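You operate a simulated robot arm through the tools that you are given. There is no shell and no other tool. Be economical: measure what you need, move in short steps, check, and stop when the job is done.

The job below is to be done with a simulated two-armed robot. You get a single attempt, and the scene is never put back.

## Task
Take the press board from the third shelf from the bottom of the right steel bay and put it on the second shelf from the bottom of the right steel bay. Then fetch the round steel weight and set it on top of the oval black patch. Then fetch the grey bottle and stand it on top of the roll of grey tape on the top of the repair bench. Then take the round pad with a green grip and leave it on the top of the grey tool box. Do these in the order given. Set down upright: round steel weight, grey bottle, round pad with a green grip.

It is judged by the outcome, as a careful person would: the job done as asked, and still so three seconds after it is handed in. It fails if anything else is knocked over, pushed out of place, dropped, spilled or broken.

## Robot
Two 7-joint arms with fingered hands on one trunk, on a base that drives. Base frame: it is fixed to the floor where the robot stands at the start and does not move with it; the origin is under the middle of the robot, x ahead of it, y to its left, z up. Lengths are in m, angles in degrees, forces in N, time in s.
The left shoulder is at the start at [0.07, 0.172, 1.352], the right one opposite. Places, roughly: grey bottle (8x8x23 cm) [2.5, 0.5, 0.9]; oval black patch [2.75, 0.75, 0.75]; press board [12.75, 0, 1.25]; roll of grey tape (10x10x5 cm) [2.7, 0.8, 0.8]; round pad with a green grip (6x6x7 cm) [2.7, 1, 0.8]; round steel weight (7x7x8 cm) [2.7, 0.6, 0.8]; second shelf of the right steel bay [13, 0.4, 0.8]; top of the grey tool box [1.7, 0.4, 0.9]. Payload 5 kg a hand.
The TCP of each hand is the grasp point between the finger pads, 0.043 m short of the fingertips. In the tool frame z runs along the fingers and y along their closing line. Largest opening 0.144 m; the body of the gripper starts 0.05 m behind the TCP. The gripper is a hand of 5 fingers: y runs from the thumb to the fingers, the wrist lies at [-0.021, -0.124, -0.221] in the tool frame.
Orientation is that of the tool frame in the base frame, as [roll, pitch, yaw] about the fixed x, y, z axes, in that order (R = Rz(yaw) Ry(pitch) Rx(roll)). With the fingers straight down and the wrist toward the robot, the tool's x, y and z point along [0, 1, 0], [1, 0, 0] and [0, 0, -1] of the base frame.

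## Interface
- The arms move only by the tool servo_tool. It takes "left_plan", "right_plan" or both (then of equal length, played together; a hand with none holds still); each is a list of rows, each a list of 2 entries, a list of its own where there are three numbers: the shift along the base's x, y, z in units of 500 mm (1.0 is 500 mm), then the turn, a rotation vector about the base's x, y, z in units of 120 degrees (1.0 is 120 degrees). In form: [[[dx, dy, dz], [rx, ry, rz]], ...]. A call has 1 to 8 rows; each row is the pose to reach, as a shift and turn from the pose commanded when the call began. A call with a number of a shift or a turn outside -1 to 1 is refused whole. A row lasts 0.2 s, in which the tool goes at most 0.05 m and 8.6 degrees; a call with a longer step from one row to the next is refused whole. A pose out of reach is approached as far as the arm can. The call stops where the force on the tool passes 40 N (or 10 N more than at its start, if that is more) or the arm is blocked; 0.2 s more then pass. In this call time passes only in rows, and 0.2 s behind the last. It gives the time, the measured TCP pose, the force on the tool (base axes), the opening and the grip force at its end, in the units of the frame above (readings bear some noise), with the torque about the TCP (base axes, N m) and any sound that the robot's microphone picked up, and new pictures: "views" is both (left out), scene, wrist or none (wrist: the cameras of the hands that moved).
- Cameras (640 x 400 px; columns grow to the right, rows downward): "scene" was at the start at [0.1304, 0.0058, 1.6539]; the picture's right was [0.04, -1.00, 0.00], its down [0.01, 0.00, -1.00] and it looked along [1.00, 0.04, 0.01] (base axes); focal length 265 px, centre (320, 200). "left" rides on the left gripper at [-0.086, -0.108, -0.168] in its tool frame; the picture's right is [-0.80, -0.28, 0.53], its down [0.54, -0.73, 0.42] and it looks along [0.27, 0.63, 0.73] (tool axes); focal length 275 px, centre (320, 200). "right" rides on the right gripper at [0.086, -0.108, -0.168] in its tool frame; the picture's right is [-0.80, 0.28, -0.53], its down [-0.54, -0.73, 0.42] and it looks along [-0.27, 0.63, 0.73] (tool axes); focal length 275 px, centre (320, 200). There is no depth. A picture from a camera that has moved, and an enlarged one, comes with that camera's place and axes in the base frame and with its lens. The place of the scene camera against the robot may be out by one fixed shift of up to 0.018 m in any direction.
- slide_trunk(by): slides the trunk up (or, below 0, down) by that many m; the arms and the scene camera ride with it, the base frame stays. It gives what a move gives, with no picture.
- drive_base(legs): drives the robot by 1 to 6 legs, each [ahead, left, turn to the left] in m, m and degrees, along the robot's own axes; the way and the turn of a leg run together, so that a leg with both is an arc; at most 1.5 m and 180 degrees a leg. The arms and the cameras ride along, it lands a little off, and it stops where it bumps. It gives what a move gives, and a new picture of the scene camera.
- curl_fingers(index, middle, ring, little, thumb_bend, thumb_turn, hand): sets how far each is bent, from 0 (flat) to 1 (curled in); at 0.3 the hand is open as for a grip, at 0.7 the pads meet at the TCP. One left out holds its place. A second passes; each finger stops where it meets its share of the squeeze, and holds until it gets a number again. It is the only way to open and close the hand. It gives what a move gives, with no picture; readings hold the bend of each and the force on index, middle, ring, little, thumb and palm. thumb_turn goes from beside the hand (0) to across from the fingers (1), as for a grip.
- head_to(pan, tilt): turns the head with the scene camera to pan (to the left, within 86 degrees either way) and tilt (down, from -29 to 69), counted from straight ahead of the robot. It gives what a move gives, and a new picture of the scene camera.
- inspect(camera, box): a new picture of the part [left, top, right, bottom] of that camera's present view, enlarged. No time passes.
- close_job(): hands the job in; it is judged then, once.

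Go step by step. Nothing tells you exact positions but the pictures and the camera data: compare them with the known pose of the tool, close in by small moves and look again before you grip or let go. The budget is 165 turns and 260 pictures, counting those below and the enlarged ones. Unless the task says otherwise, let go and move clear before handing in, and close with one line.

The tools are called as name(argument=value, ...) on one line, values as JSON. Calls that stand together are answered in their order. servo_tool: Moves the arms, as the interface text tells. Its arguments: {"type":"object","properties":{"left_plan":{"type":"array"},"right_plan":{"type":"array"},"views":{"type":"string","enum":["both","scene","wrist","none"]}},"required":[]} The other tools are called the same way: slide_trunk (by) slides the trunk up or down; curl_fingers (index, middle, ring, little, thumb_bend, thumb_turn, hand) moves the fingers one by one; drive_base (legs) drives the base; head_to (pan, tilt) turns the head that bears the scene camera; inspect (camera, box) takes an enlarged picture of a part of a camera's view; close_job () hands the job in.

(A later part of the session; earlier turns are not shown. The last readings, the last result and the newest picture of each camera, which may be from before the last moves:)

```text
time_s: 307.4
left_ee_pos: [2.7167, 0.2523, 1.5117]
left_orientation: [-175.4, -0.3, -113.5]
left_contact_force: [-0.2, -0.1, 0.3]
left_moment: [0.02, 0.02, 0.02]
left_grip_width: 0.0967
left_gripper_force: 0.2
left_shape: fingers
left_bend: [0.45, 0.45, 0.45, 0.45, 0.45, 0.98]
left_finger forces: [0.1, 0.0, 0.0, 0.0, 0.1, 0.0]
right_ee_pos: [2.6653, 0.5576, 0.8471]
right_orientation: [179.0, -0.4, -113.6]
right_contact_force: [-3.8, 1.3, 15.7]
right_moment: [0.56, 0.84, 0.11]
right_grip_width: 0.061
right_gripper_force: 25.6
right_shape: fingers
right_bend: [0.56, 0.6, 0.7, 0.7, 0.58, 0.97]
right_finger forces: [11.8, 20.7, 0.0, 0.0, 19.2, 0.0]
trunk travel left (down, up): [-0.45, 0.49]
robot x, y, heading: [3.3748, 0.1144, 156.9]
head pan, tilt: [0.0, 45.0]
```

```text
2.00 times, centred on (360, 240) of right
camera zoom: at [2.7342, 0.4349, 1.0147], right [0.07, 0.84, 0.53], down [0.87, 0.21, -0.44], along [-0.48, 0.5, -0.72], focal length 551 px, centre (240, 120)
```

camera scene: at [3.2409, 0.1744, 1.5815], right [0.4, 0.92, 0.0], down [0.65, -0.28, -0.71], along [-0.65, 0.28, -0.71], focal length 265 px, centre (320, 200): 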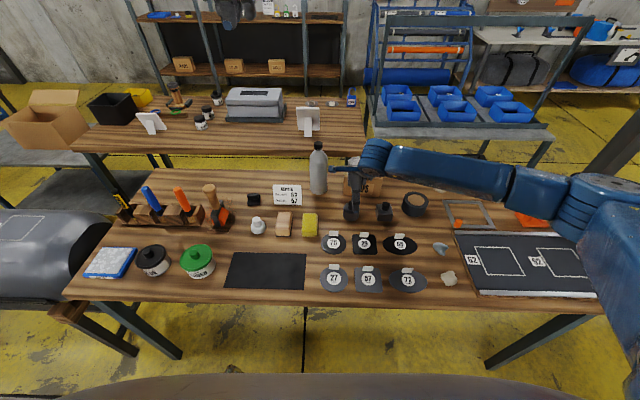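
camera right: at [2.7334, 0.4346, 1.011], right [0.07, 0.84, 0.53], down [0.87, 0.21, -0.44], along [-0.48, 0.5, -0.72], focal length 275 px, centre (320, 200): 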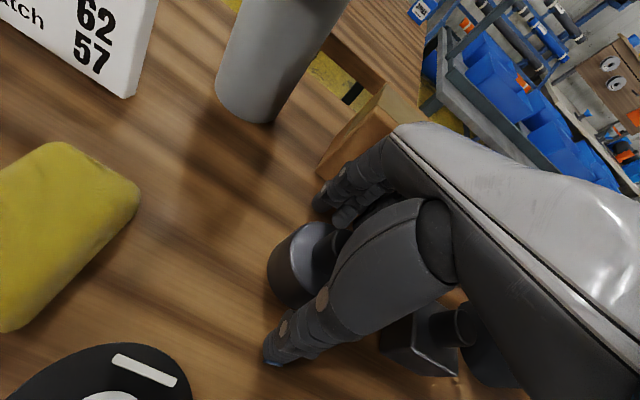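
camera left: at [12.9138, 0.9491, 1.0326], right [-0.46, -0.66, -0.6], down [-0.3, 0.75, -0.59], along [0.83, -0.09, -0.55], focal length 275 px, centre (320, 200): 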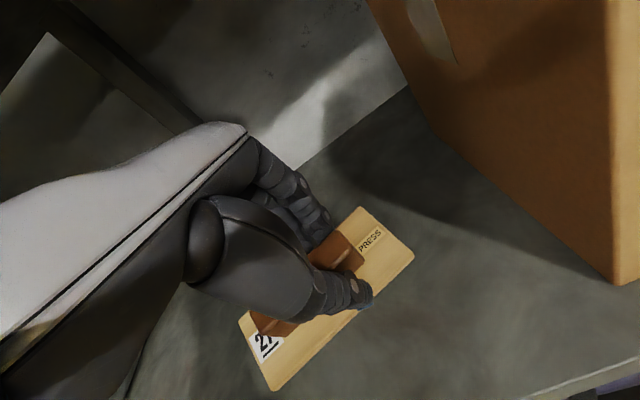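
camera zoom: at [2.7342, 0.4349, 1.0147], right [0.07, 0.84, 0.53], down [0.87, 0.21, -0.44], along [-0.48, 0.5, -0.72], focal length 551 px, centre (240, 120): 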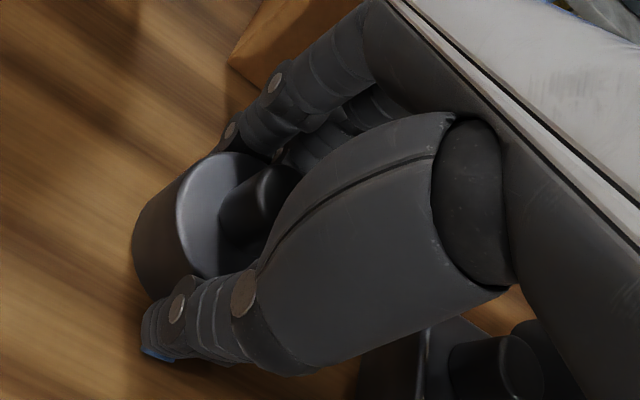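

servo_tool(right_plan=[[[0, 0, 0.03], [0, 0, 0]], [[0, 0, 0.06], [0, 0, 0]]], views="wrist")

inspect(camera="scene", box=[300, 150, 460, 270])

```text
time_s: 308.0
left_ee_pos: [2.7167, 0.2536, 1.5118]
left_orientation: [-175.4, -0.3, -113.5]
left_contact_force: [0.0, -1.2, -0.3]
left_moment: [0.03, 0.08, 0.0]
left_grip_width: 0.0968
left_gripper_force: 0.0
left_shape: fingers
left_bend: [0.45, 0.45, 0.45, 0.45, 0.45, 0.98]
left_finger forces: [0.0, 0.0, 0.0, 0.0, 0.0, 0.1]
right_ee_pos: [2.6689, 0.5562, 0.8735]
right_orientation: [179.2, -0.3, -113.7]
right_contact_force: [1.0, -0.6, -9.4]
right_moment: [0.05, 0.04, 0.02]
right_grip_width: 0.061
right_gripper_force: 18.2
right_shape: fingers
right_bend: [0.55, 0.61, 0.7, 0.7, 0.58, 0.96]
right_finger forces: [10.4, 7.1, 0.1, 0.0, 18.6, 0.0]
trunk travel left (down, up): [-0.45, 0.49]
robot x, y, heading: [3.3726, 0.118, 156.9]
head pan, tilt: [0.0, 45.0]
camera right: at [2.7354, 0.4349, 1.0412], right [0.07, 0.84, 0.53], down [0.88, 0.2, -0.44], along [-0.48, 0.5, -0.73], focal length 275 px, centre (320, 200)
```

right: 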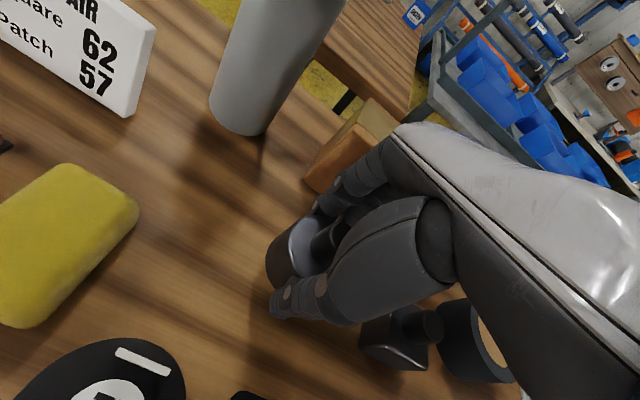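

```text
3.33 times, centred on (380, 210) of scene
camera zoom: at [3.2431, 0.1736, 1.5816], right [0.4, 0.92, 0.0], down [0.65, -0.28, -0.71], along [-0.65, 0.28, -0.71], focal length 882 px, centre (120, 167)
```

zoom: 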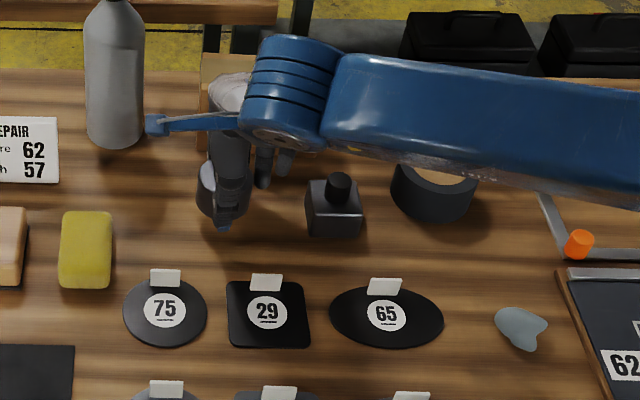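

The weight (~1 kg) is held upright. I raise it and carry it toward the black oval patch.

servo_tool(right_plan=[[[0, 0, 0.09], [0, 0, 0]], [[0, 0, 0.18], [0, 0, 0]], [[0.07, 0.035, 0.2], [0, 0, 0]], [[0.14, 0.07, 0.2], [0, 0, 0]], [[0.22, 0.105, 0.2], [0, 0, 0]], [[0.3, 0.14, 0.2], [0, 0, 0]], [[0.38, 0.175, 0.2], [0, 0, 0]]], views="both")

inspect(camera="scene", box=[320, 180, 480, 300])

```text
time_s: 309.6
left_ee_pos: [2.7167, 0.254, 1.5127]
left_orientation: [-175.3, -0.5, -113.5]
left_contact_force: [0.2, 0.5, -0.7]
left_moment: [-0.03, 0.11, -0.03]
left_grip_width: 0.0967
left_gripper_force: 0.0
left_shape: fingers
left_bend: [0.45, 0.45, 0.45, 0.45, 0.45, 0.98]
left_finger forces: [0.1, 0.1, 0.0, 0.1, 0.1, 0.1]
right_ee_pos: [2.8577, 0.6454, 0.9769]
right_orientation: [179.0, -0.5, -113.5]
right_contact_force: [-0.4, -0.4, -9.3]
right_moment: [0.07, -0.01, 0.01]
right_grip_width: 0.0609
right_gripper_force: 18.3
right_shape: fingers
right_bend: [0.55, 0.61, 0.7, 0.7, 0.58, 0.96]
right_finger forces: [10.7, 7.4, 0.0, 0.1, 18.6, 0.0]
trunk travel left (down, up): [-0.45, 0.49]
robot x, y, heading: [3.3735, 0.1169, 156.9]
head pan, tilt: [0.0, 45.0]
camera scene: at [3.2451, 0.1758, 1.5818], right [0.4, 0.92, 0.0], down [0.65, -0.28, -0.71], along [-0.65, 0.28, -0.71], focal length 265 px, centre (320, 200)
camera right: at [2.926, 0.5251, 1.1442], right [0.07, 0.84, 0.53], down [0.87, 0.21, -0.44], along [-0.48, 0.49, -0.72], focal length 275 px, centre (320, 200)
```

scene: 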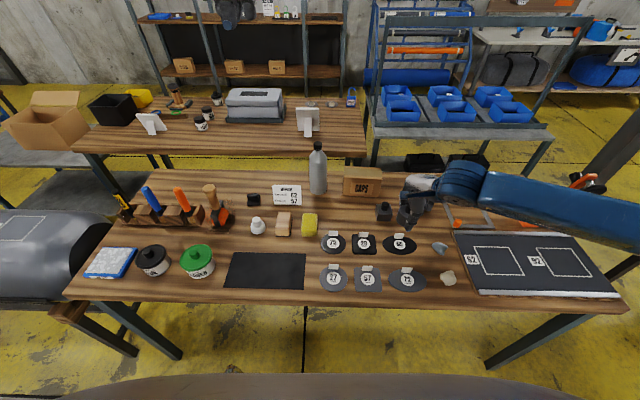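
right: 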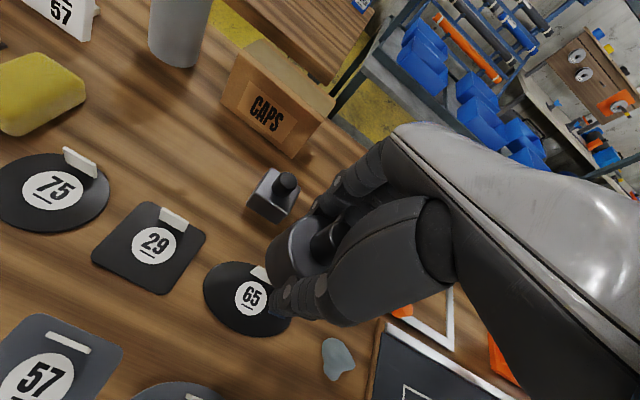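

```text
3.33 times, centred on (400, 240) of scene
camera zoom: at [3.2451, 0.1758, 1.5818], right [0.4, 0.92, 0.0], down [0.65, -0.28, -0.71], along [-0.65, 0.28, -0.71], focal length 882 px, centre (53, 67)
```

zoom: 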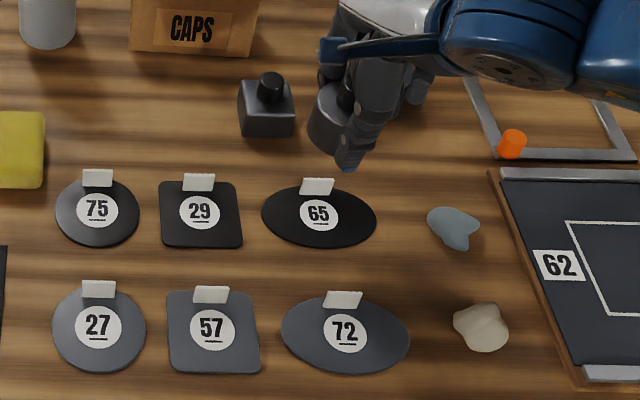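

inspect(camera="right", box=[180, 210, 340, 350])

```text
2.86 times, centred on (260, 280) of right
camera zoom: at [2.926, 0.5251, 1.1442], right [0.07, 0.84, 0.53], down [0.87, 0.21, -0.44], along [-0.48, 0.49, -0.72], focal length 786 px, centre (491, -29)
```

zoom: 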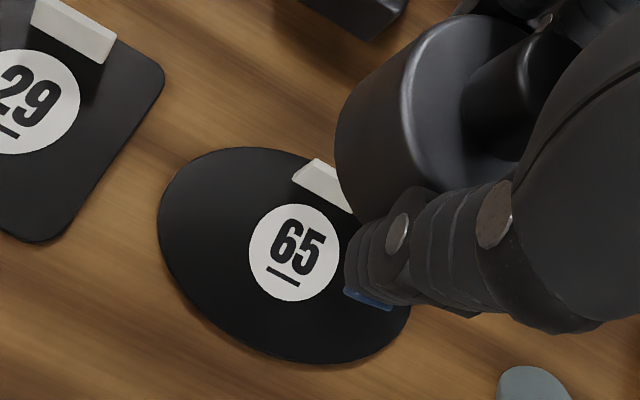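

The patch centre (2.862,0.648) is nearly under the weight; a small upright tag stands at its rear edge. I shift 1 cm (right and toward me) to stay off the tag and descend to just above.

servo_tool(right_plan=[[[0.022, 0.01, -0.05], [0, 0, 0]], [[0.022, 0.01, -0.11], [0, 0, 0]], [[0.022, 0.01, -0.16], [0, 0, 0]]], views="wrist")

inspect(camera="right", box=[200, 190, 360, 330])

inspect(camera="scene", box=[360, 200, 460, 275])

```text
time_s: 310.4
left_ee_pos: [2.7142, 0.2539, 1.5107]
left_orientation: [-175.2, -0.4, -113.6]
left_contact_force: [-0.6, -0.1, -0.4]
left_moment: [0.01, 0.0, 0.01]
left_grip_width: 0.0966
left_gripper_force: 0.0
left_shape: fingers
left_bend: [0.45, 0.45, 0.45, 0.45, 0.45, 0.98]
left_finger forces: [0.1, 0.0, 0.0, 0.0, 0.0, 0.1]
right_ee_pos: [2.8679, 0.6497, 0.8963]
right_orientation: [179.1, -0.4, -113.6]
right_contact_force: [-0.1, 0.9, -8.1]
right_moment: [0.02, -0.04, 0.03]
right_grip_width: 0.0613
right_gripper_force: 19.0
right_shape: fingers
right_bend: [0.55, 0.61, 0.7, 0.7, 0.58, 0.96]
right_finger forces: [10.8, 7.7, 0.0, 0.0, 18.3, 0.1]
trunk travel left (down, up): [-0.45, 0.49]
robot x, y, heading: [3.3752, 0.1187, 156.7]
head pan, tilt: [0.0, 45.0]
camera right: at [2.9362, 0.5282, 1.0641], right [0.07, 0.84, 0.53], down [0.88, 0.21, -0.44], along [-0.48, 0.5, -0.72], focal length 275 px, centre (320, 200)
```

right: 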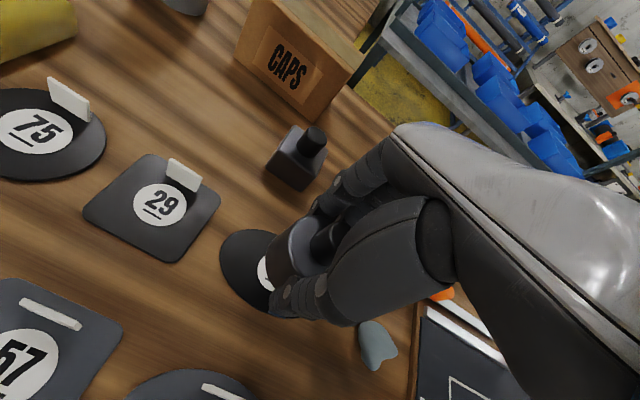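

```text
2.86 times, centred on (280, 260) of right
camera zoom: at [2.9362, 0.5282, 1.0641], right [0.07, 0.84, 0.53], down [0.88, 0.21, -0.44], along [-0.48, 0.5, -0.72], focal length 786 px, centre (434, 29)
```

zoom: 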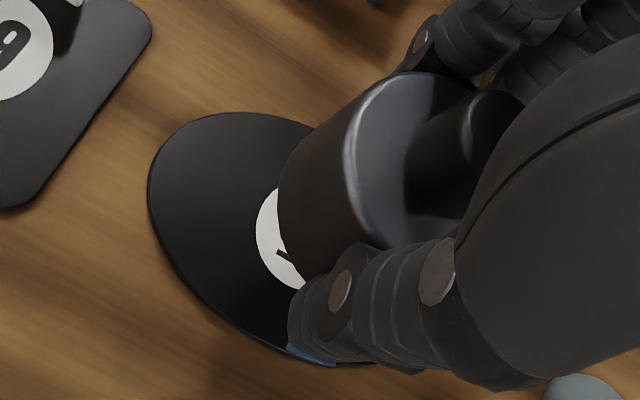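

```text
5.33 times, centred on (410, 238) of scene
camera zoom: at [3.2408, 0.1745, 1.5815], right [0.4, 0.92, 0.0], down [0.65, -0.28, -0.71], along [-0.65, 0.28, -0.71], focal length 1412 px, centre (-160, 0)
```

zoom: 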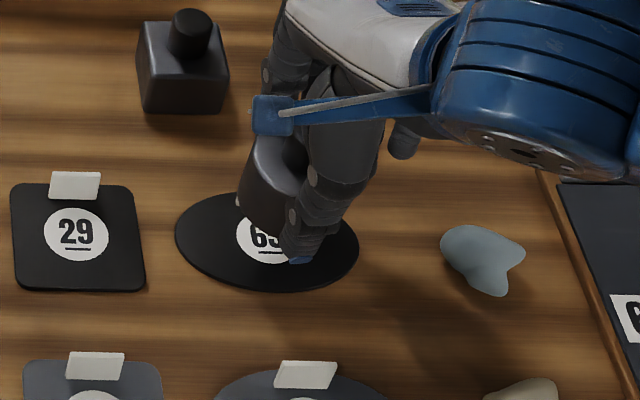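

The weight's base is ~9 mm left of the patch centre. I shift right 9 mm and lower slowly.

servo_tool(right_plan=[[[0.007, 0.017, -0.02], [0, 0, 0]], [[0.007, 0.017, -0.045], [0, 0, 0]], [[0.007, 0.017, -0.064], [0, 0, 0]]], views="none")

inspect(camera="scene", box=[360, 200, 460, 275])

inspect(camera="right", box=[200, 190, 360, 330])

```text
time_s: 311.2
left_ee_pos: [2.7204, 0.2503, 1.5152]
left_orientation: [-175.5, -0.4, -113.5]
left_contact_force: [0.0, -0.1, 0.1]
left_moment: [0.01, -0.01, 0.01]
left_grip_width: 0.0965
left_gripper_force: 0.0
left_shape: fingers
left_bend: [0.45, 0.45, 0.45, 0.45, 0.45, 0.98]
left_finger forces: [0.0, 0.0, 0.1, 0.1, 0.1, 0.0]
right_ee_pos: [2.8704, 0.6593, 0.8722]
right_orientation: [178.4, -0.4, -113.7]
right_contact_force: [4.7, 1.0, 32.8]
right_moment: [0.59, 0.93, 0.01]
right_grip_width: 0.0613
right_gripper_force: 29.5
right_shape: fingers
right_bend: [0.55, 0.61, 0.7, 0.7, 0.58, 0.96]
right_finger forces: [15.7, 15.4, 0.1, 0.1, 28.7, 0.0]
trunk travel left (down, up): [-0.45, 0.49]
robot x, y, heading: [3.3724, 0.1163, 156.8]
head pan, tilt: [0.0, 45.0]
```

```text
5.33 times, centred on (410, 238) of scene
camera zoom: at [3.2471, 0.1704, 1.583], right [0.4, 0.92, 0.0], down [0.65, -0.28, -0.71], along [-0.65, 0.28, -0.7], focal length 1412 px, centre (-160, 0)
```

zoom: 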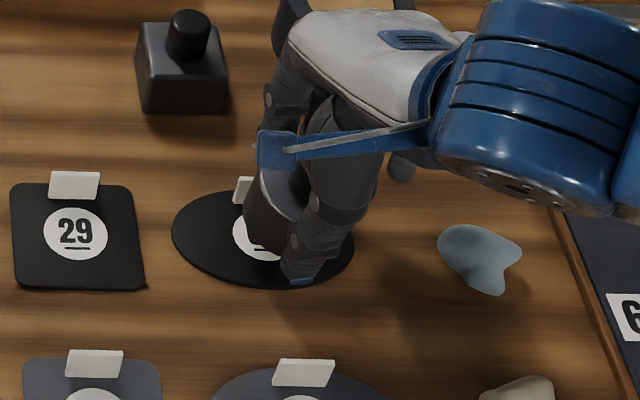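

```text
2.86 times, centred on (280, 260) of right
camera zoom: at [2.9405, 0.5355, 1.038], right [0.07, 0.84, 0.54], down [0.87, 0.21, -0.45], along [-0.49, 0.5, -0.72], focal length 786 px, centre (434, 29)
```

zoom: 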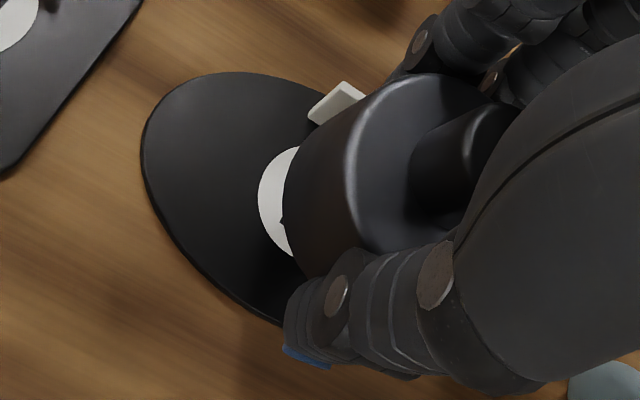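

The fingertips behind the weight landed on the patch's tag, so the weight is still ~2 cm up. I raise it and turn the hand clockwise so the fingers come to the side, away from the tag.

servo_tool(right_plan=[[[0, 0, 0.03], [0, 0, 0]], [[0, 0, 0.09], [0, 0, 0]], [[0, 0, 0.16], [0, 0, 0]], [[0, 0, 0.16], [0, 0, -0.07]], [[0, 0, 0.16], [0, 0, -0.14]], [[0, 0, 0.16], [0, 0, -0.21]], [[0, 0, 0.16], [0, 0, -0.28]], [[0, 0, 0.16], [0, 0, -0.35]]], views="scene")

inspect(camera="scene", box=[340, 190, 460, 280])

```text
time_s: 313.0
left_ee_pos: [2.7148, 0.2534, 1.511]
left_orientation: [-175.2, -0.4, -113.5]
left_contact_force: [0.3, 0.0, 0.5]
left_moment: [0.01, 0.01, 0.03]
left_grip_width: 0.0964
left_gripper_force: 0.0
left_shape: fingers
left_bend: [0.45, 0.45, 0.45, 0.45, 0.45, 0.98]
left_finger forces: [0.0, 0.0, 0.0, 0.0, 0.0, 0.0]
right_ee_pos: [2.8703, 0.6595, 0.9452]
right_orientation: [179.2, -0.4, -155.8]
right_contact_force: [0.1, 0.6, -10.6]
right_moment: [0.05, -0.03, 0.01]
right_grip_width: 0.0603
right_gripper_force: 19.7
right_shape: fingers
right_bend: [0.55, 0.61, 0.7, 0.7, 0.59, 0.96]
right_finger forces: [10.9, 9.6, 0.0, 0.0, 19.0, 0.0]
trunk travel left (down, up): [-0.45, 0.49]
robot x, y, heading: [3.3769, 0.1217, 156.8]
head pan, tilt: [0.0, 45.0]
camera scene: at [3.2414, 0.1741, 1.5815], right [0.4, 0.92, 0.0], down [0.65, -0.28, -0.71], along [-0.65, 0.28, -0.71], focal length 265 px, centre (320, 200)
```

scene: 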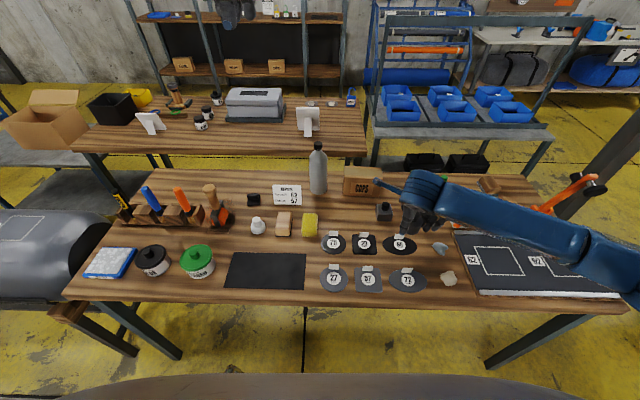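

```text
4.44 times, centred on (400, 235) of scene
camera zoom: at [3.2414, 0.1741, 1.5815], right [0.4, 0.92, 0.0], down [0.65, -0.28, -0.71], along [-0.65, 0.28, -0.71], focal length 1176 px, centre (-36, 44)
```

zoom: 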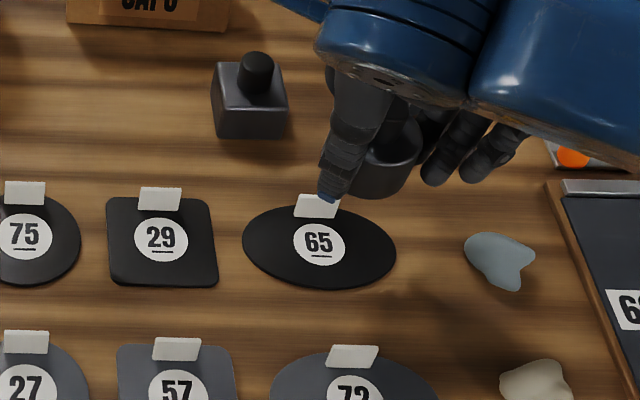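

The tag is undisturbed. I turn the remaining 40°.

servo_tool(right_plan=[[[0, 0, 0], [0, 0, -0.07]], [[0, 0, 0], [0, 0, -0.14]], [[0, 0, 0], [0, 0, -0.21]], [[0, 0, 0], [0, 0, -0.28]], [[0, 0, 0], [0, 0, -0.35]]], views="both")

inspect(camera="scene", box=[340, 190, 460, 280])

```text
time_s: 314.2
left_ee_pos: [2.7158, 0.2533, 1.5107]
left_orientation: [-175.3, -0.3, -113.6]
left_contact_force: [0.0, -0.1, -0.2]
left_moment: [0.04, -0.03, 0.01]
left_grip_width: 0.0965
left_gripper_force: 0.2
left_shape: fingers
left_bend: [0.45, 0.45, 0.45, 0.45, 0.45, 0.98]
left_finger forces: [0.0, 0.1, 0.0, 0.1, 0.0, 0.0]
right_ee_pos: [2.8711, 0.6581, 0.9431]
right_orientation: [179.1, -0.2, 162.1]
right_contact_force: [0.3, 0.4, -10.8]
right_moment: [-0.03, -0.06, -0.01]
right_grip_width: 0.0604
right_gripper_force: 19.3
right_shape: fingers
right_bend: [0.55, 0.61, 0.7, 0.7, 0.59, 0.96]
right_finger forces: [10.6, 9.3, 0.0, 0.1, 18.6, 0.0]
trunk travel left (down, up): [-0.45, 0.49]
robot x, y, heading: [3.377, 0.1214, 156.8]
head pan, tilt: [0.0, 45.0]
camera scene: at [3.2411, 0.1739, 1.5815], right [0.4, 0.92, 0.0], down [0.65, -0.28, -0.71], along [-0.65, 0.28, -0.71], focal length 265 px, centre (320, 200)
camera right: at [2.7562, 0.5782, 1.1095], right [0.84, 0.02, 0.54], down [0.3, -0.85, -0.44], along [0.45, 0.53, -0.72], focal length 275 px, centre (320, 200)
```

scene: 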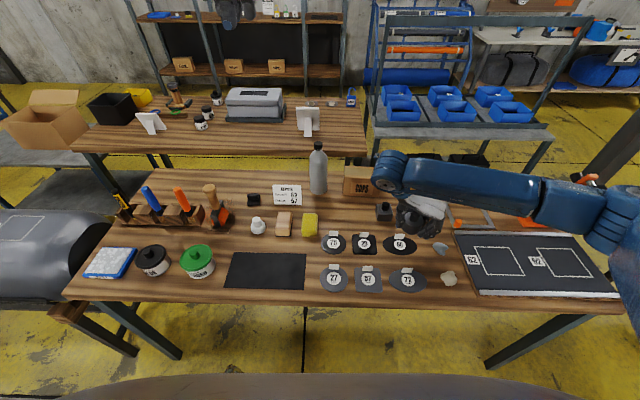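
right: 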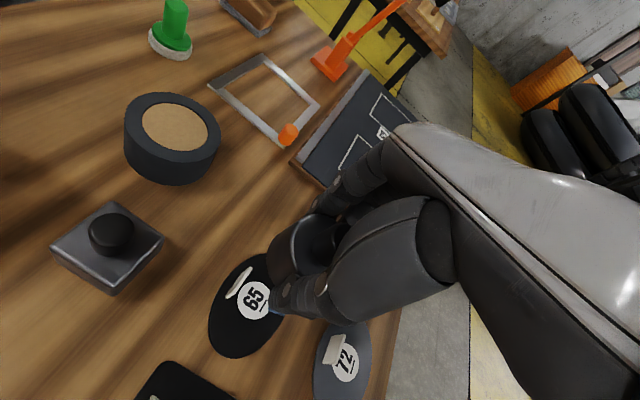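

```text
4.44 times, centred on (400, 235) of scene
camera zoom: at [3.2411, 0.1739, 1.5815], right [0.4, 0.92, 0.0], down [0.65, -0.28, -0.71], along [-0.65, 0.28, -0.71], focal length 1176 px, centre (-36, 44)
```

zoom: 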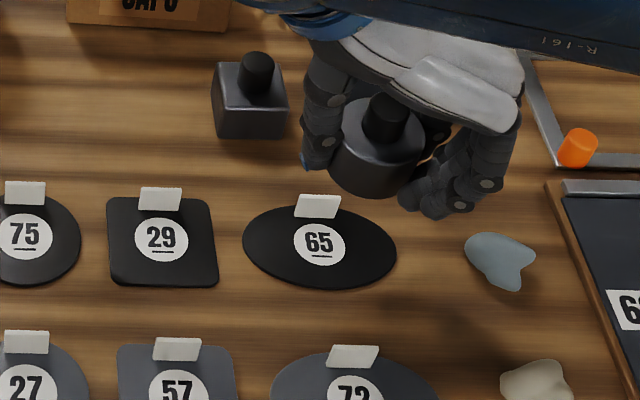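

Fingers now sit right of the weight, clear of the tag. I correct ~1.4 cm back and 1.5 cm left and lower to 3 cm above.

servo_tool(right_plan=[[[0.007, -0.02, -0.04], [0, 0, 0]], [[0.014, -0.039, -0.08], [0, 0, 0]], [[0.014, -0.039, -0.116], [0, 0, 0]]], views="wrist")

inspect(camera="scene", box=[340, 190, 460, 280])

inspect(camera="right", box=[180, 200, 340, 300])

```text
time_s: 315.0
left_ee_pos: [2.7154, 0.2556, 1.5107]
left_orientation: [-175.3, -0.5, -113.5]
left_contact_force: [-0.4, 1.1, -0.4]
left_moment: [0.05, 0.0, -0.03]
left_grip_width: 0.0965
left_gripper_force: 0.1
left_shape: fingers
left_bend: [0.45, 0.45, 0.45, 0.45, 0.45, 0.98]
left_finger forces: [0.1, 0.0, 0.0, 0.0, 0.0, 0.0]
right_ee_pos: [2.8774, 0.6388, 0.8846]
right_orientation: [179.2, -0.4, 162.2]
right_contact_force: [-0.3, 1.0, -9.8]
right_moment: [0.02, -0.05, 0.01]
right_grip_width: 0.0605
right_gripper_force: 19.5
right_shape: fingers
right_bend: [0.55, 0.61, 0.7, 0.7, 0.59, 0.96]
right_finger forces: [10.9, 9.3, 0.1, 0.0, 18.8, 0.1]
trunk travel left (down, up): [-0.45, 0.49]
robot x, y, heading: [3.373, 0.1157, 156.7]
head pan, tilt: [0.0, 45.0]
camera right: at [2.7631, 0.5596, 1.0515], right [0.85, 0.02, 0.53], down [0.3, -0.85, -0.44], along [0.44, 0.53, -0.72], focal length 275 px, centre (320, 200)
```

right: 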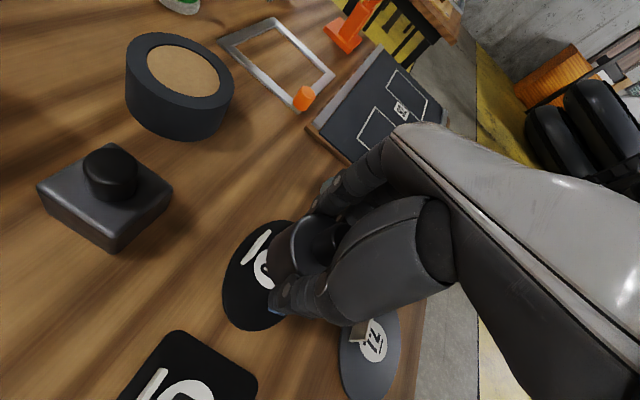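

```text
4.44 times, centred on (400, 235) of scene
camera zoom: at [3.2422, 0.1752, 1.5816], right [0.4, 0.92, 0.0], down [0.65, -0.28, -0.71], along [-0.65, 0.28, -0.71], focal length 1176 px, centre (-36, 44)
```

zoom: 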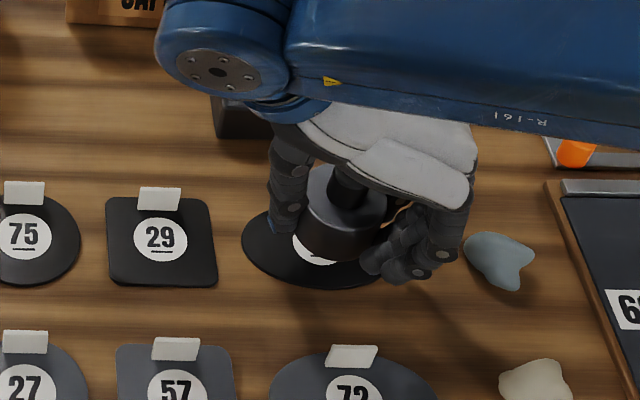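

```text
4.00 times, centred on (260, 250) of right
camera zoom: at [2.7631, 0.5596, 1.0515], right [0.85, 0.02, 0.53], down [0.3, -0.85, -0.44], along [0.44, 0.53, -0.72], focal length 1101 px, centre (560, 0)
```

zoom: 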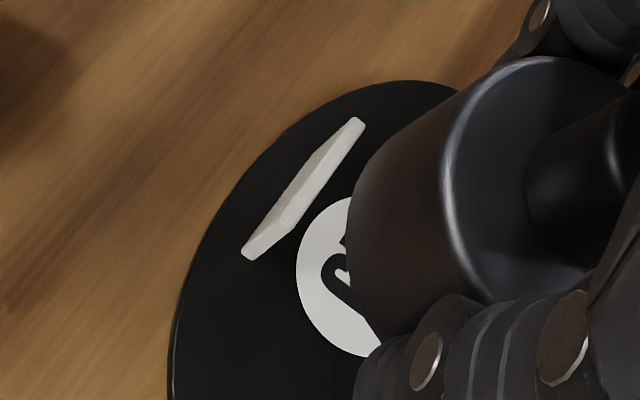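

The weight now lines up with the patch centre, just in front of the tag. I lower slowly with a 4 mm nudge toward me.

servo_tool(right_plan=[[[0.008, -0.003, -0.02], [0, 0, 0]], [[0.008, -0.003, -0.035], [0, 0, 0]], [[0.008, -0.003, -0.046], [0, 0, 0]]], views="none")

inspect(camera="right", box=[180, 200, 340, 300])

inspect(camera="scene", box=[340, 190, 460, 280])

```text
time_s: 315.8
left_ee_pos: [2.7139, 0.2535, 1.5108]
left_orientation: [-175.3, -0.4, -113.5]
left_contact_force: [0.1, 0.2, -0.6]
left_moment: [0.02, -0.02, 0.0]
left_grip_width: 0.0967
left_gripper_force: 0.1
left_shape: fingers
left_bend: [0.45, 0.45, 0.45, 0.45, 0.45, 0.98]
left_finger forces: [0.0, 0.1, 0.0, 0.0, 0.1, 0.0]
right_ee_pos: [2.882, 0.6368, 0.8618]
right_orientation: [179.1, -0.4, 162.3]
right_contact_force: [-0.9, 0.1, -9.9]
right_moment: [-0.02, -0.08, -0.01]
right_grip_width: 0.0606
right_gripper_force: 19.6
right_shape: fingers
right_bend: [0.55, 0.61, 0.7, 0.7, 0.59, 0.96]
right_finger forces: [10.7, 9.3, 0.0, 0.0, 18.9, 0.0]
trunk travel left (down, up): [-0.45, 0.49]
robot x, y, heading: [3.3717, 0.1187, 156.7]
head pan, tilt: [0.0, 45.0]
```

```text
4.00 times, centred on (260, 250) of right
camera zoom: at [2.7673, 0.5575, 1.029], right [0.85, 0.02, 0.53], down [0.3, -0.85, -0.44], along [0.44, 0.53, -0.72], focal length 1101 px, centre (560, 0)
```

zoom: 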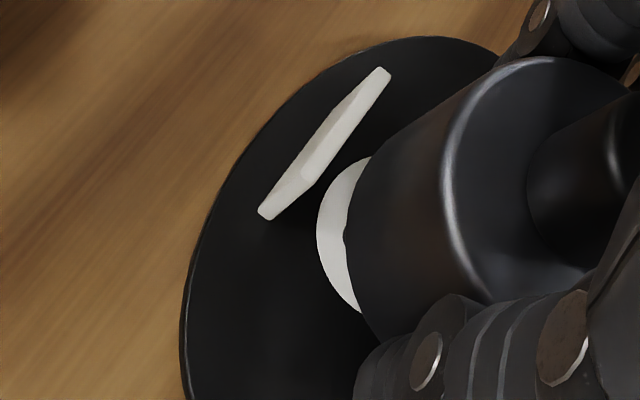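

```text
4.44 times, centred on (400, 235) of scene
camera zoom: at [3.2419, 0.1743, 1.5816], right [0.4, 0.92, 0.0], down [0.65, -0.28, -0.71], along [-0.65, 0.28, -0.71], focal length 1176 px, centre (-36, 44)
```

zoom: 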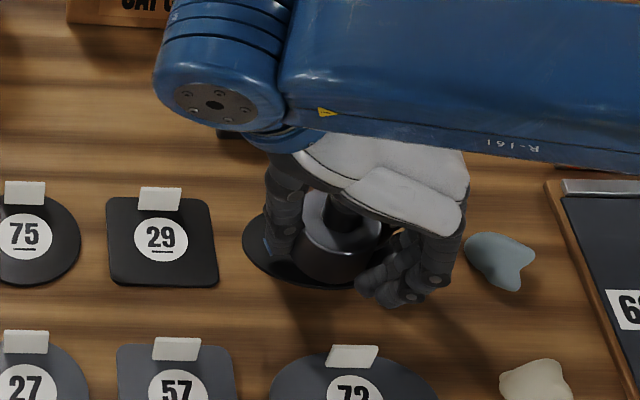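

servo_tool(right_plan=[[[-0.009, 0.004, -0.008], [0, 0, 0]], [[-0.009, 0.004, -0.016], [0, 0, 0]]], views="none")

inspect(camera="right", box=[180, 200, 340, 300])

```text
time_s: 316.4
left_ee_pos: [2.7164, 0.2531, 1.5111]
left_orientation: [-175.3, -0.4, -113.5]
left_contact_force: [-0.2, -0.2, -0.2]
left_moment: [0.0, 0.02, 0.0]
left_grip_width: 0.0967
left_gripper_force: 0.1
left_shape: fingers
left_bend: [0.45, 0.45, 0.45, 0.45, 0.45, 0.98]
left_finger forces: [0.0, 0.0, 0.0, 0.1, 0.0, 0.0]
right_ee_pos: [2.8765, 0.6387, 0.8532]
right_orientation: [179.1, -0.3, 162.3]
right_contact_force: [-0.3, 0.0, -10.1]
right_moment: [-0.05, -0.05, 0.02]
right_grip_width: 0.0605
right_gripper_force: 19.3
right_shape: fingers
right_bend: [0.55, 0.61, 0.7, 0.7, 0.59, 0.96]
right_finger forces: [10.7, 9.4, 0.0, 0.0, 18.9, 0.0]
trunk travel left (down, up): [-0.45, 0.49]
robot x, y, heading: [3.3733, 0.1167, 156.5]
head pan, tilt: [0.0, 45.0]
```

```text
4.00 times, centred on (260, 250) of right
camera zoom: at [2.7627, 0.5598, 1.0206], right [0.85, 0.02, 0.53], down [0.3, -0.85, -0.44], along [0.44, 0.53, -0.72], focal length 1101 px, centre (560, 0)
```

zoom: 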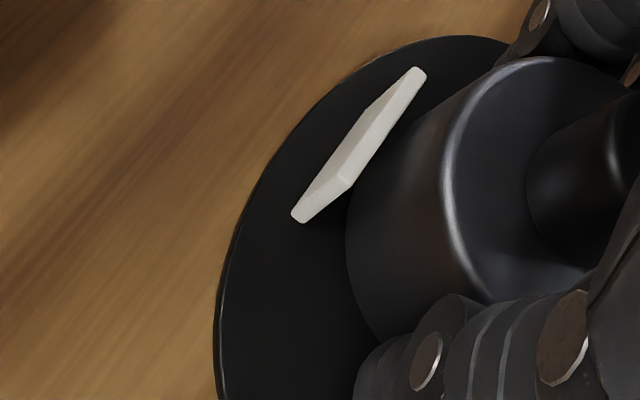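

servo_tool(right_plan=[[[0.004, -0.002, -0.008], [0, 0, 0]], [[0.004, -0.002, -0.016], [0, 0, 0]]], views="none")

inspect(camera="right", box=[180, 200, 340, 300])

```text
time_s: 317.0
left_ee_pos: [2.7164, 0.252, 1.5135]
left_orientation: [-175.4, -0.4, -113.6]
left_contact_force: [-0.6, -0.1, 0.1]
left_moment: [-0.05, 0.01, 0.0]
left_grip_width: 0.0964
left_gripper_force: 0.1
left_shape: fingers
left_bend: [0.45, 0.45, 0.45, 0.45, 0.45, 0.98]
left_finger forces: [0.1, 0.0, 0.0, 0.0, 0.0, 0.0]
right_ee_pos: [2.8798, 0.6397, 0.8521]
right_orientation: [179.0, -0.9, 162.2]
right_contact_force: [-5.2, 8.8, 26.2]
right_moment: [0.85, -0.44, 0.12]
right_grip_width: 0.0606
right_gripper_force: 35.4
right_shape: fingers
right_bend: [0.55, 0.59, 0.7, 0.7, 0.59, 0.95]
right_finger forces: [11.3, 39.7, 0.0, 0.1, 20.2, 0.1]
trunk travel left (down, up): [-0.45, 0.49]
robot x, y, heading: [3.373, 0.1145, 156.7]
head pan, tilt: [0.0, 45.0]
```

```text
4.00 times, centred on (260, 250) of right
camera zoom: at [2.7655, 0.5585, 1.0188], right [0.85, 0.02, 0.53], down [0.29, -0.85, -0.44], along [0.44, 0.53, -0.72], focal length 1101 px, centre (560, 0)
```

zoom: 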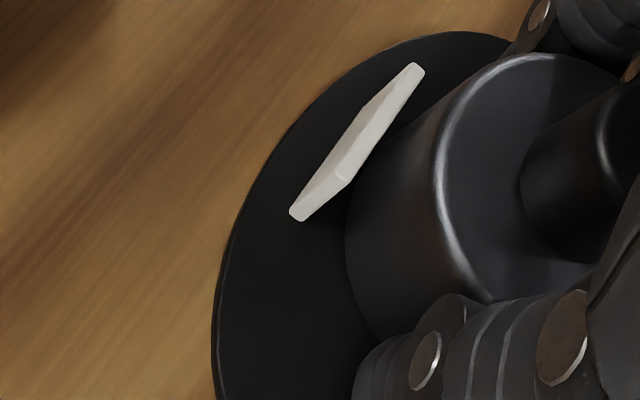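

The middle fingertip has touched down just as when the weight stood on the bench, so the weight is on the patch. I raise 2 mm to relieve the pressure and open.

servo_tool(right_plan=[[[0, 0, 0.004], [0, 0, 0]]], views="none")

curl_fingers(hand="right", index=0.44, middle=0.48, ring=0.48, little=0.48, thumb_bend=0.42)

inspect(camera="right", box=[180, 200, 340, 300])

inspect(camera="scene", box=[340, 190, 460, 280])

```text
time_s: 317.4
left_ee_pos: [2.7172, 0.2518, 1.5121]
left_orientation: [-175.3, -0.4, -113.5]
left_contact_force: [0.3, 0.1, 0.1]
left_moment: [0.0, 0.0, 0.0]
left_grip_width: 0.0966
left_gripper_force: 0.0
left_shape: fingers
left_bend: [0.45, 0.45, 0.45, 0.45, 0.45, 0.98]
left_finger forces: [0.0, 0.1, 0.0, 0.1, 0.1, 0.0]
right_ee_pos: [2.8802, 0.6384, 0.8506]
right_orientation: [179.0, -0.6, 162.3]
right_contact_force: [-5.2, 6.0, 25.2]
right_moment: [0.36, -0.09, 0.11]
right_grip_width: 0.0608
right_gripper_force: 36.0
right_shape: fingers
right_bend: [0.55, 0.59, 0.7, 0.7, 0.6, 0.95]
right_finger forces: [11.3, 37.0, 0.1, 0.0, 23.6, 0.0]
trunk travel left (down, up): [-0.45, 0.49]
robot x, y, heading: [3.3697, 0.1223, 156.8]
head pan, tilt: [0.0, 45.0]
```

```text
time_s: 318.4
left_ee_pos: [2.7158, 0.2502, 1.5117]
left_orientation: [-175.4, -0.3, -113.5]
left_contact_force: [1.4, -0.5, 0.3]
left_moment: [0.02, 0.03, -0.01]
left_grip_width: 0.0968
left_gripper_force: 0.0
left_shape: fingers
left_bend: [0.45, 0.45, 0.45, 0.45, 0.45, 0.98]
left_finger forces: [0.0, 0.1, 0.0, 0.0, 0.0, 0.1]
right_ee_pos: [2.8812, 0.6374, 0.8512]
right_orientation: [179.0, -0.4, 162.3]
right_contact_force: [0.5, -1.3, 14.3]
right_moment: [0.47, -0.34, -0.04]
right_grip_width: 0.1035
right_gripper_force: 7.4
right_shape: fingers
right_bend: [0.44, 0.49, 0.48, 0.48, 0.42, 0.97]
right_finger forces: [0.0, 14.4, 0.1, 0.1, 0.1, 0.0]
trunk travel left (down, up): [-0.45, 0.49]
robot x, y, heading: [3.3799, 0.1169, 156.5]
head pan, tilt: [0.0, 45.0]
```

```text
4.00 times, centred on (260, 250) of right
camera zoom: at [2.7668, 0.5571, 1.0168], right [0.85, 0.02, 0.53], down [0.3, -0.85, -0.44], along [0.44, 0.53, -0.72], focal length 1101 px, centre (560, 0)
```

zoom: 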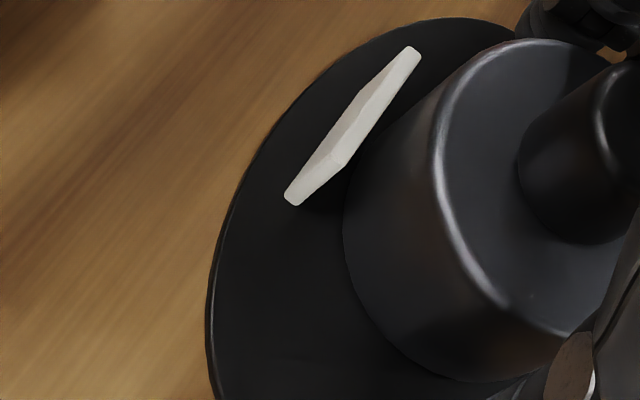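

```text
4.44 times, centred on (400, 235) of scene
camera zoom: at [3.2439, 0.1722, 1.5818], right [0.4, 0.92, 0.0], down [0.65, -0.28, -0.71], along [-0.65, 0.28, -0.71], focal length 1176 px, centre (-36, 44)
```

zoom: 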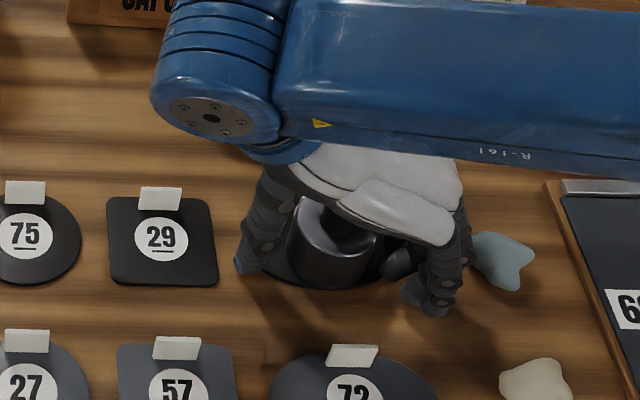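

Released; the weight stands on the patch. I lift the hand straight up and check.

servo_tool(right_plan=[[[0, 0, 0.03], [0, 0, 0]], [[0, 0, 0.1], [0, 0, 0]], [[0, 0, 0.19], [0, 0, 0]], [[0, 0, 0.28], [0, 0, 0]], [[0, 0, 0.37], [0, 0, 0]]], views="wrist")

inspect(camera="scene", box=[340, 190, 460, 280])

```text
time_s: 319.6
left_ee_pos: [2.7176, 0.2516, 1.5133]
left_orientation: [-175.3, -0.3, -113.5]
left_contact_force: [0.3, -0.5, 0.2]
left_moment: [0.0, 0.05, 0.01]
left_grip_width: 0.0968
left_gripper_force: 0.1
left_shape: fingers
left_bend: [0.45, 0.45, 0.45, 0.45, 0.45, 0.98]
left_finger forces: [0.1, 0.0, 0.1, 0.1, 0.0, 0.0]
right_ee_pos: [2.882, 0.6372, 1.0354]
right_orientation: [179.1, -0.4, 162.5]
right_contact_force: [0.1, -0.2, -0.6]
right_moment: [0.06, 0.04, 0.02]
right_grip_width: 0.1034
right_gripper_force: 0.1
right_shape: fingers
right_bend: [0.44, 0.48, 0.48, 0.48, 0.42, 0.97]
right_finger forces: [0.1, 0.0, 0.1, 0.1, 0.0, 0.0]
trunk travel left (down, up): [-0.45, 0.49]
robot x, y, heading: [3.3754, 0.117, 156.6]
head pan, tilt: [0.0, 45.0]
camera right: at [2.7686, 0.5558, 1.2011], right [0.85, 0.02, 0.53], down [0.3, -0.85, -0.44], along [0.44, 0.53, -0.72], focal length 275 px, centre (320, 200)
```

right: 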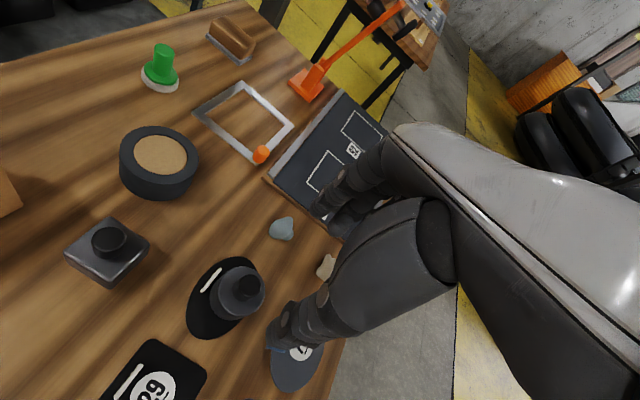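

```text
4.44 times, centred on (400, 235) of scene
camera zoom: at [3.2439, 0.1719, 1.5817], right [0.4, 0.92, 0.0], down [0.65, -0.28, -0.71], along [-0.65, 0.28, -0.71], focal length 1176 px, centre (-36, 44)
```

zoom: 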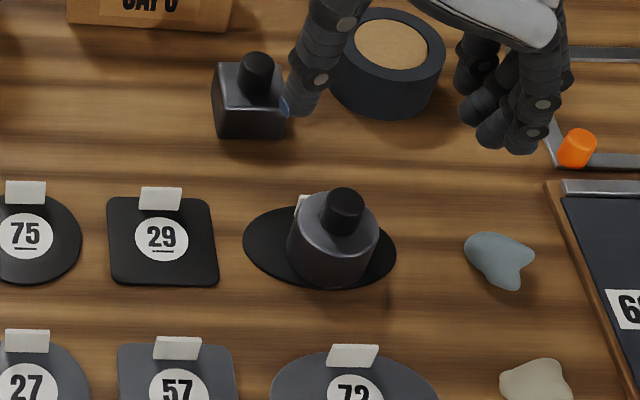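

The weight stands upright on the black oval patch. Next the grey bottle: I raise the hand a little more, shift the robot 15 cm left and slightly closer, and pitch the right hand up for a side grip.

servo_tool(right_plan=[[[0.03, -0.01, 0.09], [0, 0, 0]], [[0.06, -0.02, 0.18], [0, 0, 0]], [[0.09, -0.04, 0.26], [0, 0, 0]]], views="none")

drive_base(legs=[[0.06, 0.15, 0]])

```text
time_s: 320.4
left_ee_pos: [2.7172, 0.2512, 1.5105]
left_orientation: [-175.4, -0.4, -113.5]
left_contact_force: [0.5, -0.2, -0.5]
left_moment: [0.0, 0.02, 0.01]
left_grip_width: 0.0968
left_gripper_force: 0.1
left_shape: fingers
left_bend: [0.45, 0.45, 0.45, 0.45, 0.45, 0.98]
left_finger forces: [0.0, 0.1, 0.0, 0.0, 0.0, 0.0]
right_ee_pos: [2.9264, 0.6175, 1.1636]
right_orientation: [179.1, -0.4, 162.4]
right_contact_force: [0.2, 0.3, 0.2]
right_moment: [0.01, 0.0, -0.01]
right_grip_width: 0.1033
right_gripper_force: 0.1
right_shape: fingers
right_bend: [0.44, 0.48, 0.48, 0.48, 0.42, 0.97]
right_finger forces: [0.0, 0.0, 0.0, 0.0, 0.1, 0.0]
trunk travel left (down, up): [-0.45, 0.49]
robot x, y, heading: [3.3738, 0.1195, 156.6]
head pan, tilt: [0.0, 45.0]
```

```text
time_s: 321.9
left_ee_pos: [2.6048, 0.141, 1.513]
left_orientation: [-175.4, -0.4, -113.7]
left_contact_force: [0.0, 1.2, 0.6]
left_moment: [-0.05, 0.1, 0.0]
left_grip_width: 0.0967
left_gripper_force: 0.0
left_shape: fingers
left_bend: [0.45, 0.45, 0.45, 0.45, 0.45, 0.98]
left_finger forces: [0.0, 0.0, 0.0, 0.0, 0.0, 0.0]
right_ee_pos: [2.8121, 0.5069, 1.163]
right_orientation: [179.2, -0.4, 162.4]
right_contact_force: [0.1, -1.1, 0.4]
right_moment: [0.02, 0.06, 0.0]
right_grip_width: 0.1033
right_gripper_force: 0.0
right_shape: fingers
right_bend: [0.44, 0.48, 0.48, 0.48, 0.42, 0.97]
right_finger forces: [0.0, 0.0, 0.1, 0.0, 0.1, 0.0]
trunk travel left (down, up): [-0.45, 0.49]
robot x, y, heading: [3.2608, 0.0078, 156.8]
head pan, tilt: [0.0, 45.0]
camera scene: at [3.1308, 0.062, 1.5819], right [0.4, 0.92, 0.0], down [0.65, -0.28, -0.71], along [-0.65, 0.28, -0.71], focal length 265 px, centre (320, 200)
```

scene: 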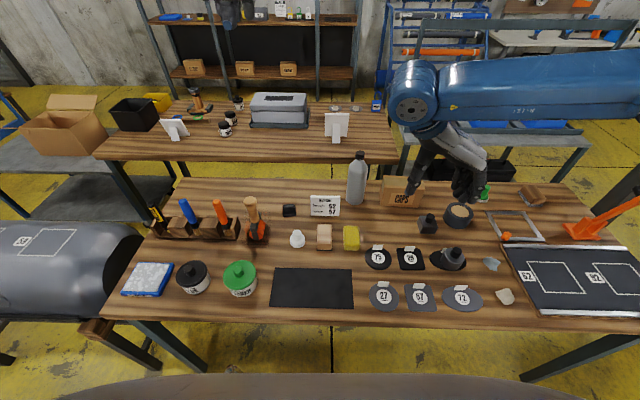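

curl_fingers(hand="right", index=0.32, middle=0.32, ring=0.32, little=0.32, thumb_bend=0.32)

servo_tool(right_plan=[[[-0.04, -0.018, -0.02], [0.0279, 0.0651, 0]], [[-0.08, -0.036, -0.05], [0.0558, 0.1302, 0]], [[-0.12, -0.055, -0.08], [0.0837, 0.1953, 0]], [[-0.16, -0.073, -0.1], [0.1116, 0.2604, 0]], [[-0.2, -0.092, -0.13], [0.1395, 0.3255, 0]], [[-0.25, -0.11, -0.16], [0.1674, 0.3906, 0]], [[-0.3, -0.128, -0.18], [0.1953, 0.4557, 0]], [[-0.348, -0.147, -0.2], [0.2232, 0.5207, 0]]], views="both")

```text
time_s: 322.9
left_ee_pos: [2.602, 0.1388, 1.5115]
left_orientation: [-175.4, -0.4, -113.5]
left_contact_force: [0.3, -0.2, -0.4]
left_moment: [-0.01, 0.02, -0.01]
left_grip_width: 0.0966
left_gripper_force: 0.0
left_shape: fingers
left_bend: [0.45, 0.45, 0.45, 0.45, 0.45, 0.98]
left_finger forces: [0.0, 0.1, 0.1, 0.0, 0.1, 0.0]
right_ee_pos: [2.8111, 0.5043, 1.1631]
right_orientation: [179.1, -0.3, 162.4]
right_contact_force: [0.4, 0.3, -0.3]
right_moment: [0.02, -0.01, 0.0]
right_grip_width: 0.142
right_gripper_force: 0.0
right_shape: fingers
right_bend: [0.32, 0.32, 0.32, 0.32, 0.32, 0.97]
right_finger forces: [0.0, 0.1, 0.1, 0.1, 0.0, 0.0]
trunk travel left (down, up): [-0.45, 0.49]
robot x, y, heading: [3.2607, 0.0068, 156.7]
head pan, tilt: [0.0, 45.0]
```

```text
time_s: 324.7
left_ee_pos: [2.5997, 0.1379, 1.5109]
left_orientation: [-175.4, -0.3, -113.5]
left_contact_force: [-0.9, -0.5, -0.4]
left_moment: [0.04, -0.04, -0.02]
left_grip_width: 0.0966
left_gripper_force: 0.1
left_shape: fingers
left_bend: [0.45, 0.45, 0.45, 0.45, 0.45, 0.98]
left_finger forces: [0.0, 0.0, 0.0, 0.0, 0.1, 0.1]
right_ee_pos: [2.6377, 0.4288, 1.0646]
right_orientation: [165.1, -67.9, 171.8]
right_contact_force: [-0.1, -0.8, 1.4]
right_moment: [-0.02, 0.0, -0.05]
right_grip_width: 0.1423
right_gripper_force: 0.1
right_shape: fingers
right_bend: [0.32, 0.32, 0.32, 0.32, 0.32, 0.98]
right_finger forces: [0.0, 0.0, 0.0, 0.1, 0.1, 0.1]
trunk travel left (down, up): [-0.45, 0.49]
robot x, y, heading: [3.2641, 0.003, 156.7]
head pan, tilt: [0.0, 45.0]
camera scene: at [3.1266, 0.0581, 1.5816], right [0.4, 0.92, 0.0], down [0.65, -0.28, -0.71], along [-0.65, 0.28, -0.71], focal length 265 px, centre (320, 200)
camera right: at [2.7067, 0.2701, 1.1943], right [0.86, 0.01, -0.51], down [-0.43, -0.54, -0.73], along [-0.29, 0.84, -0.45], focal length 275 px, centre (320, 200)
```

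scene: 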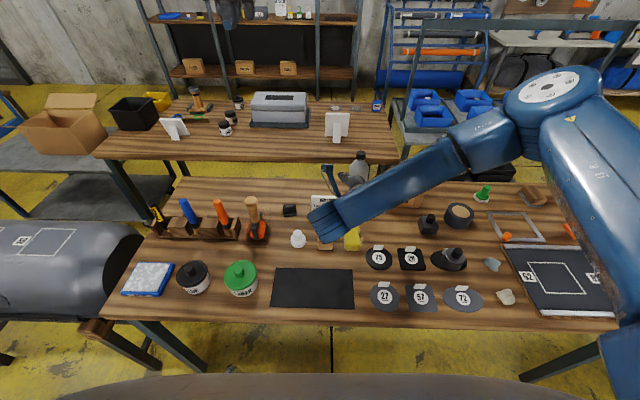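
right: 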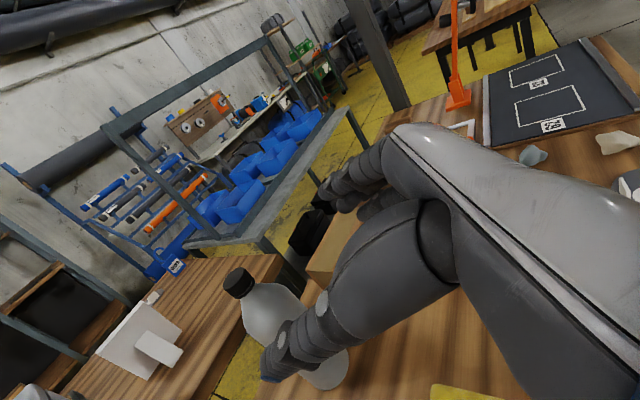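

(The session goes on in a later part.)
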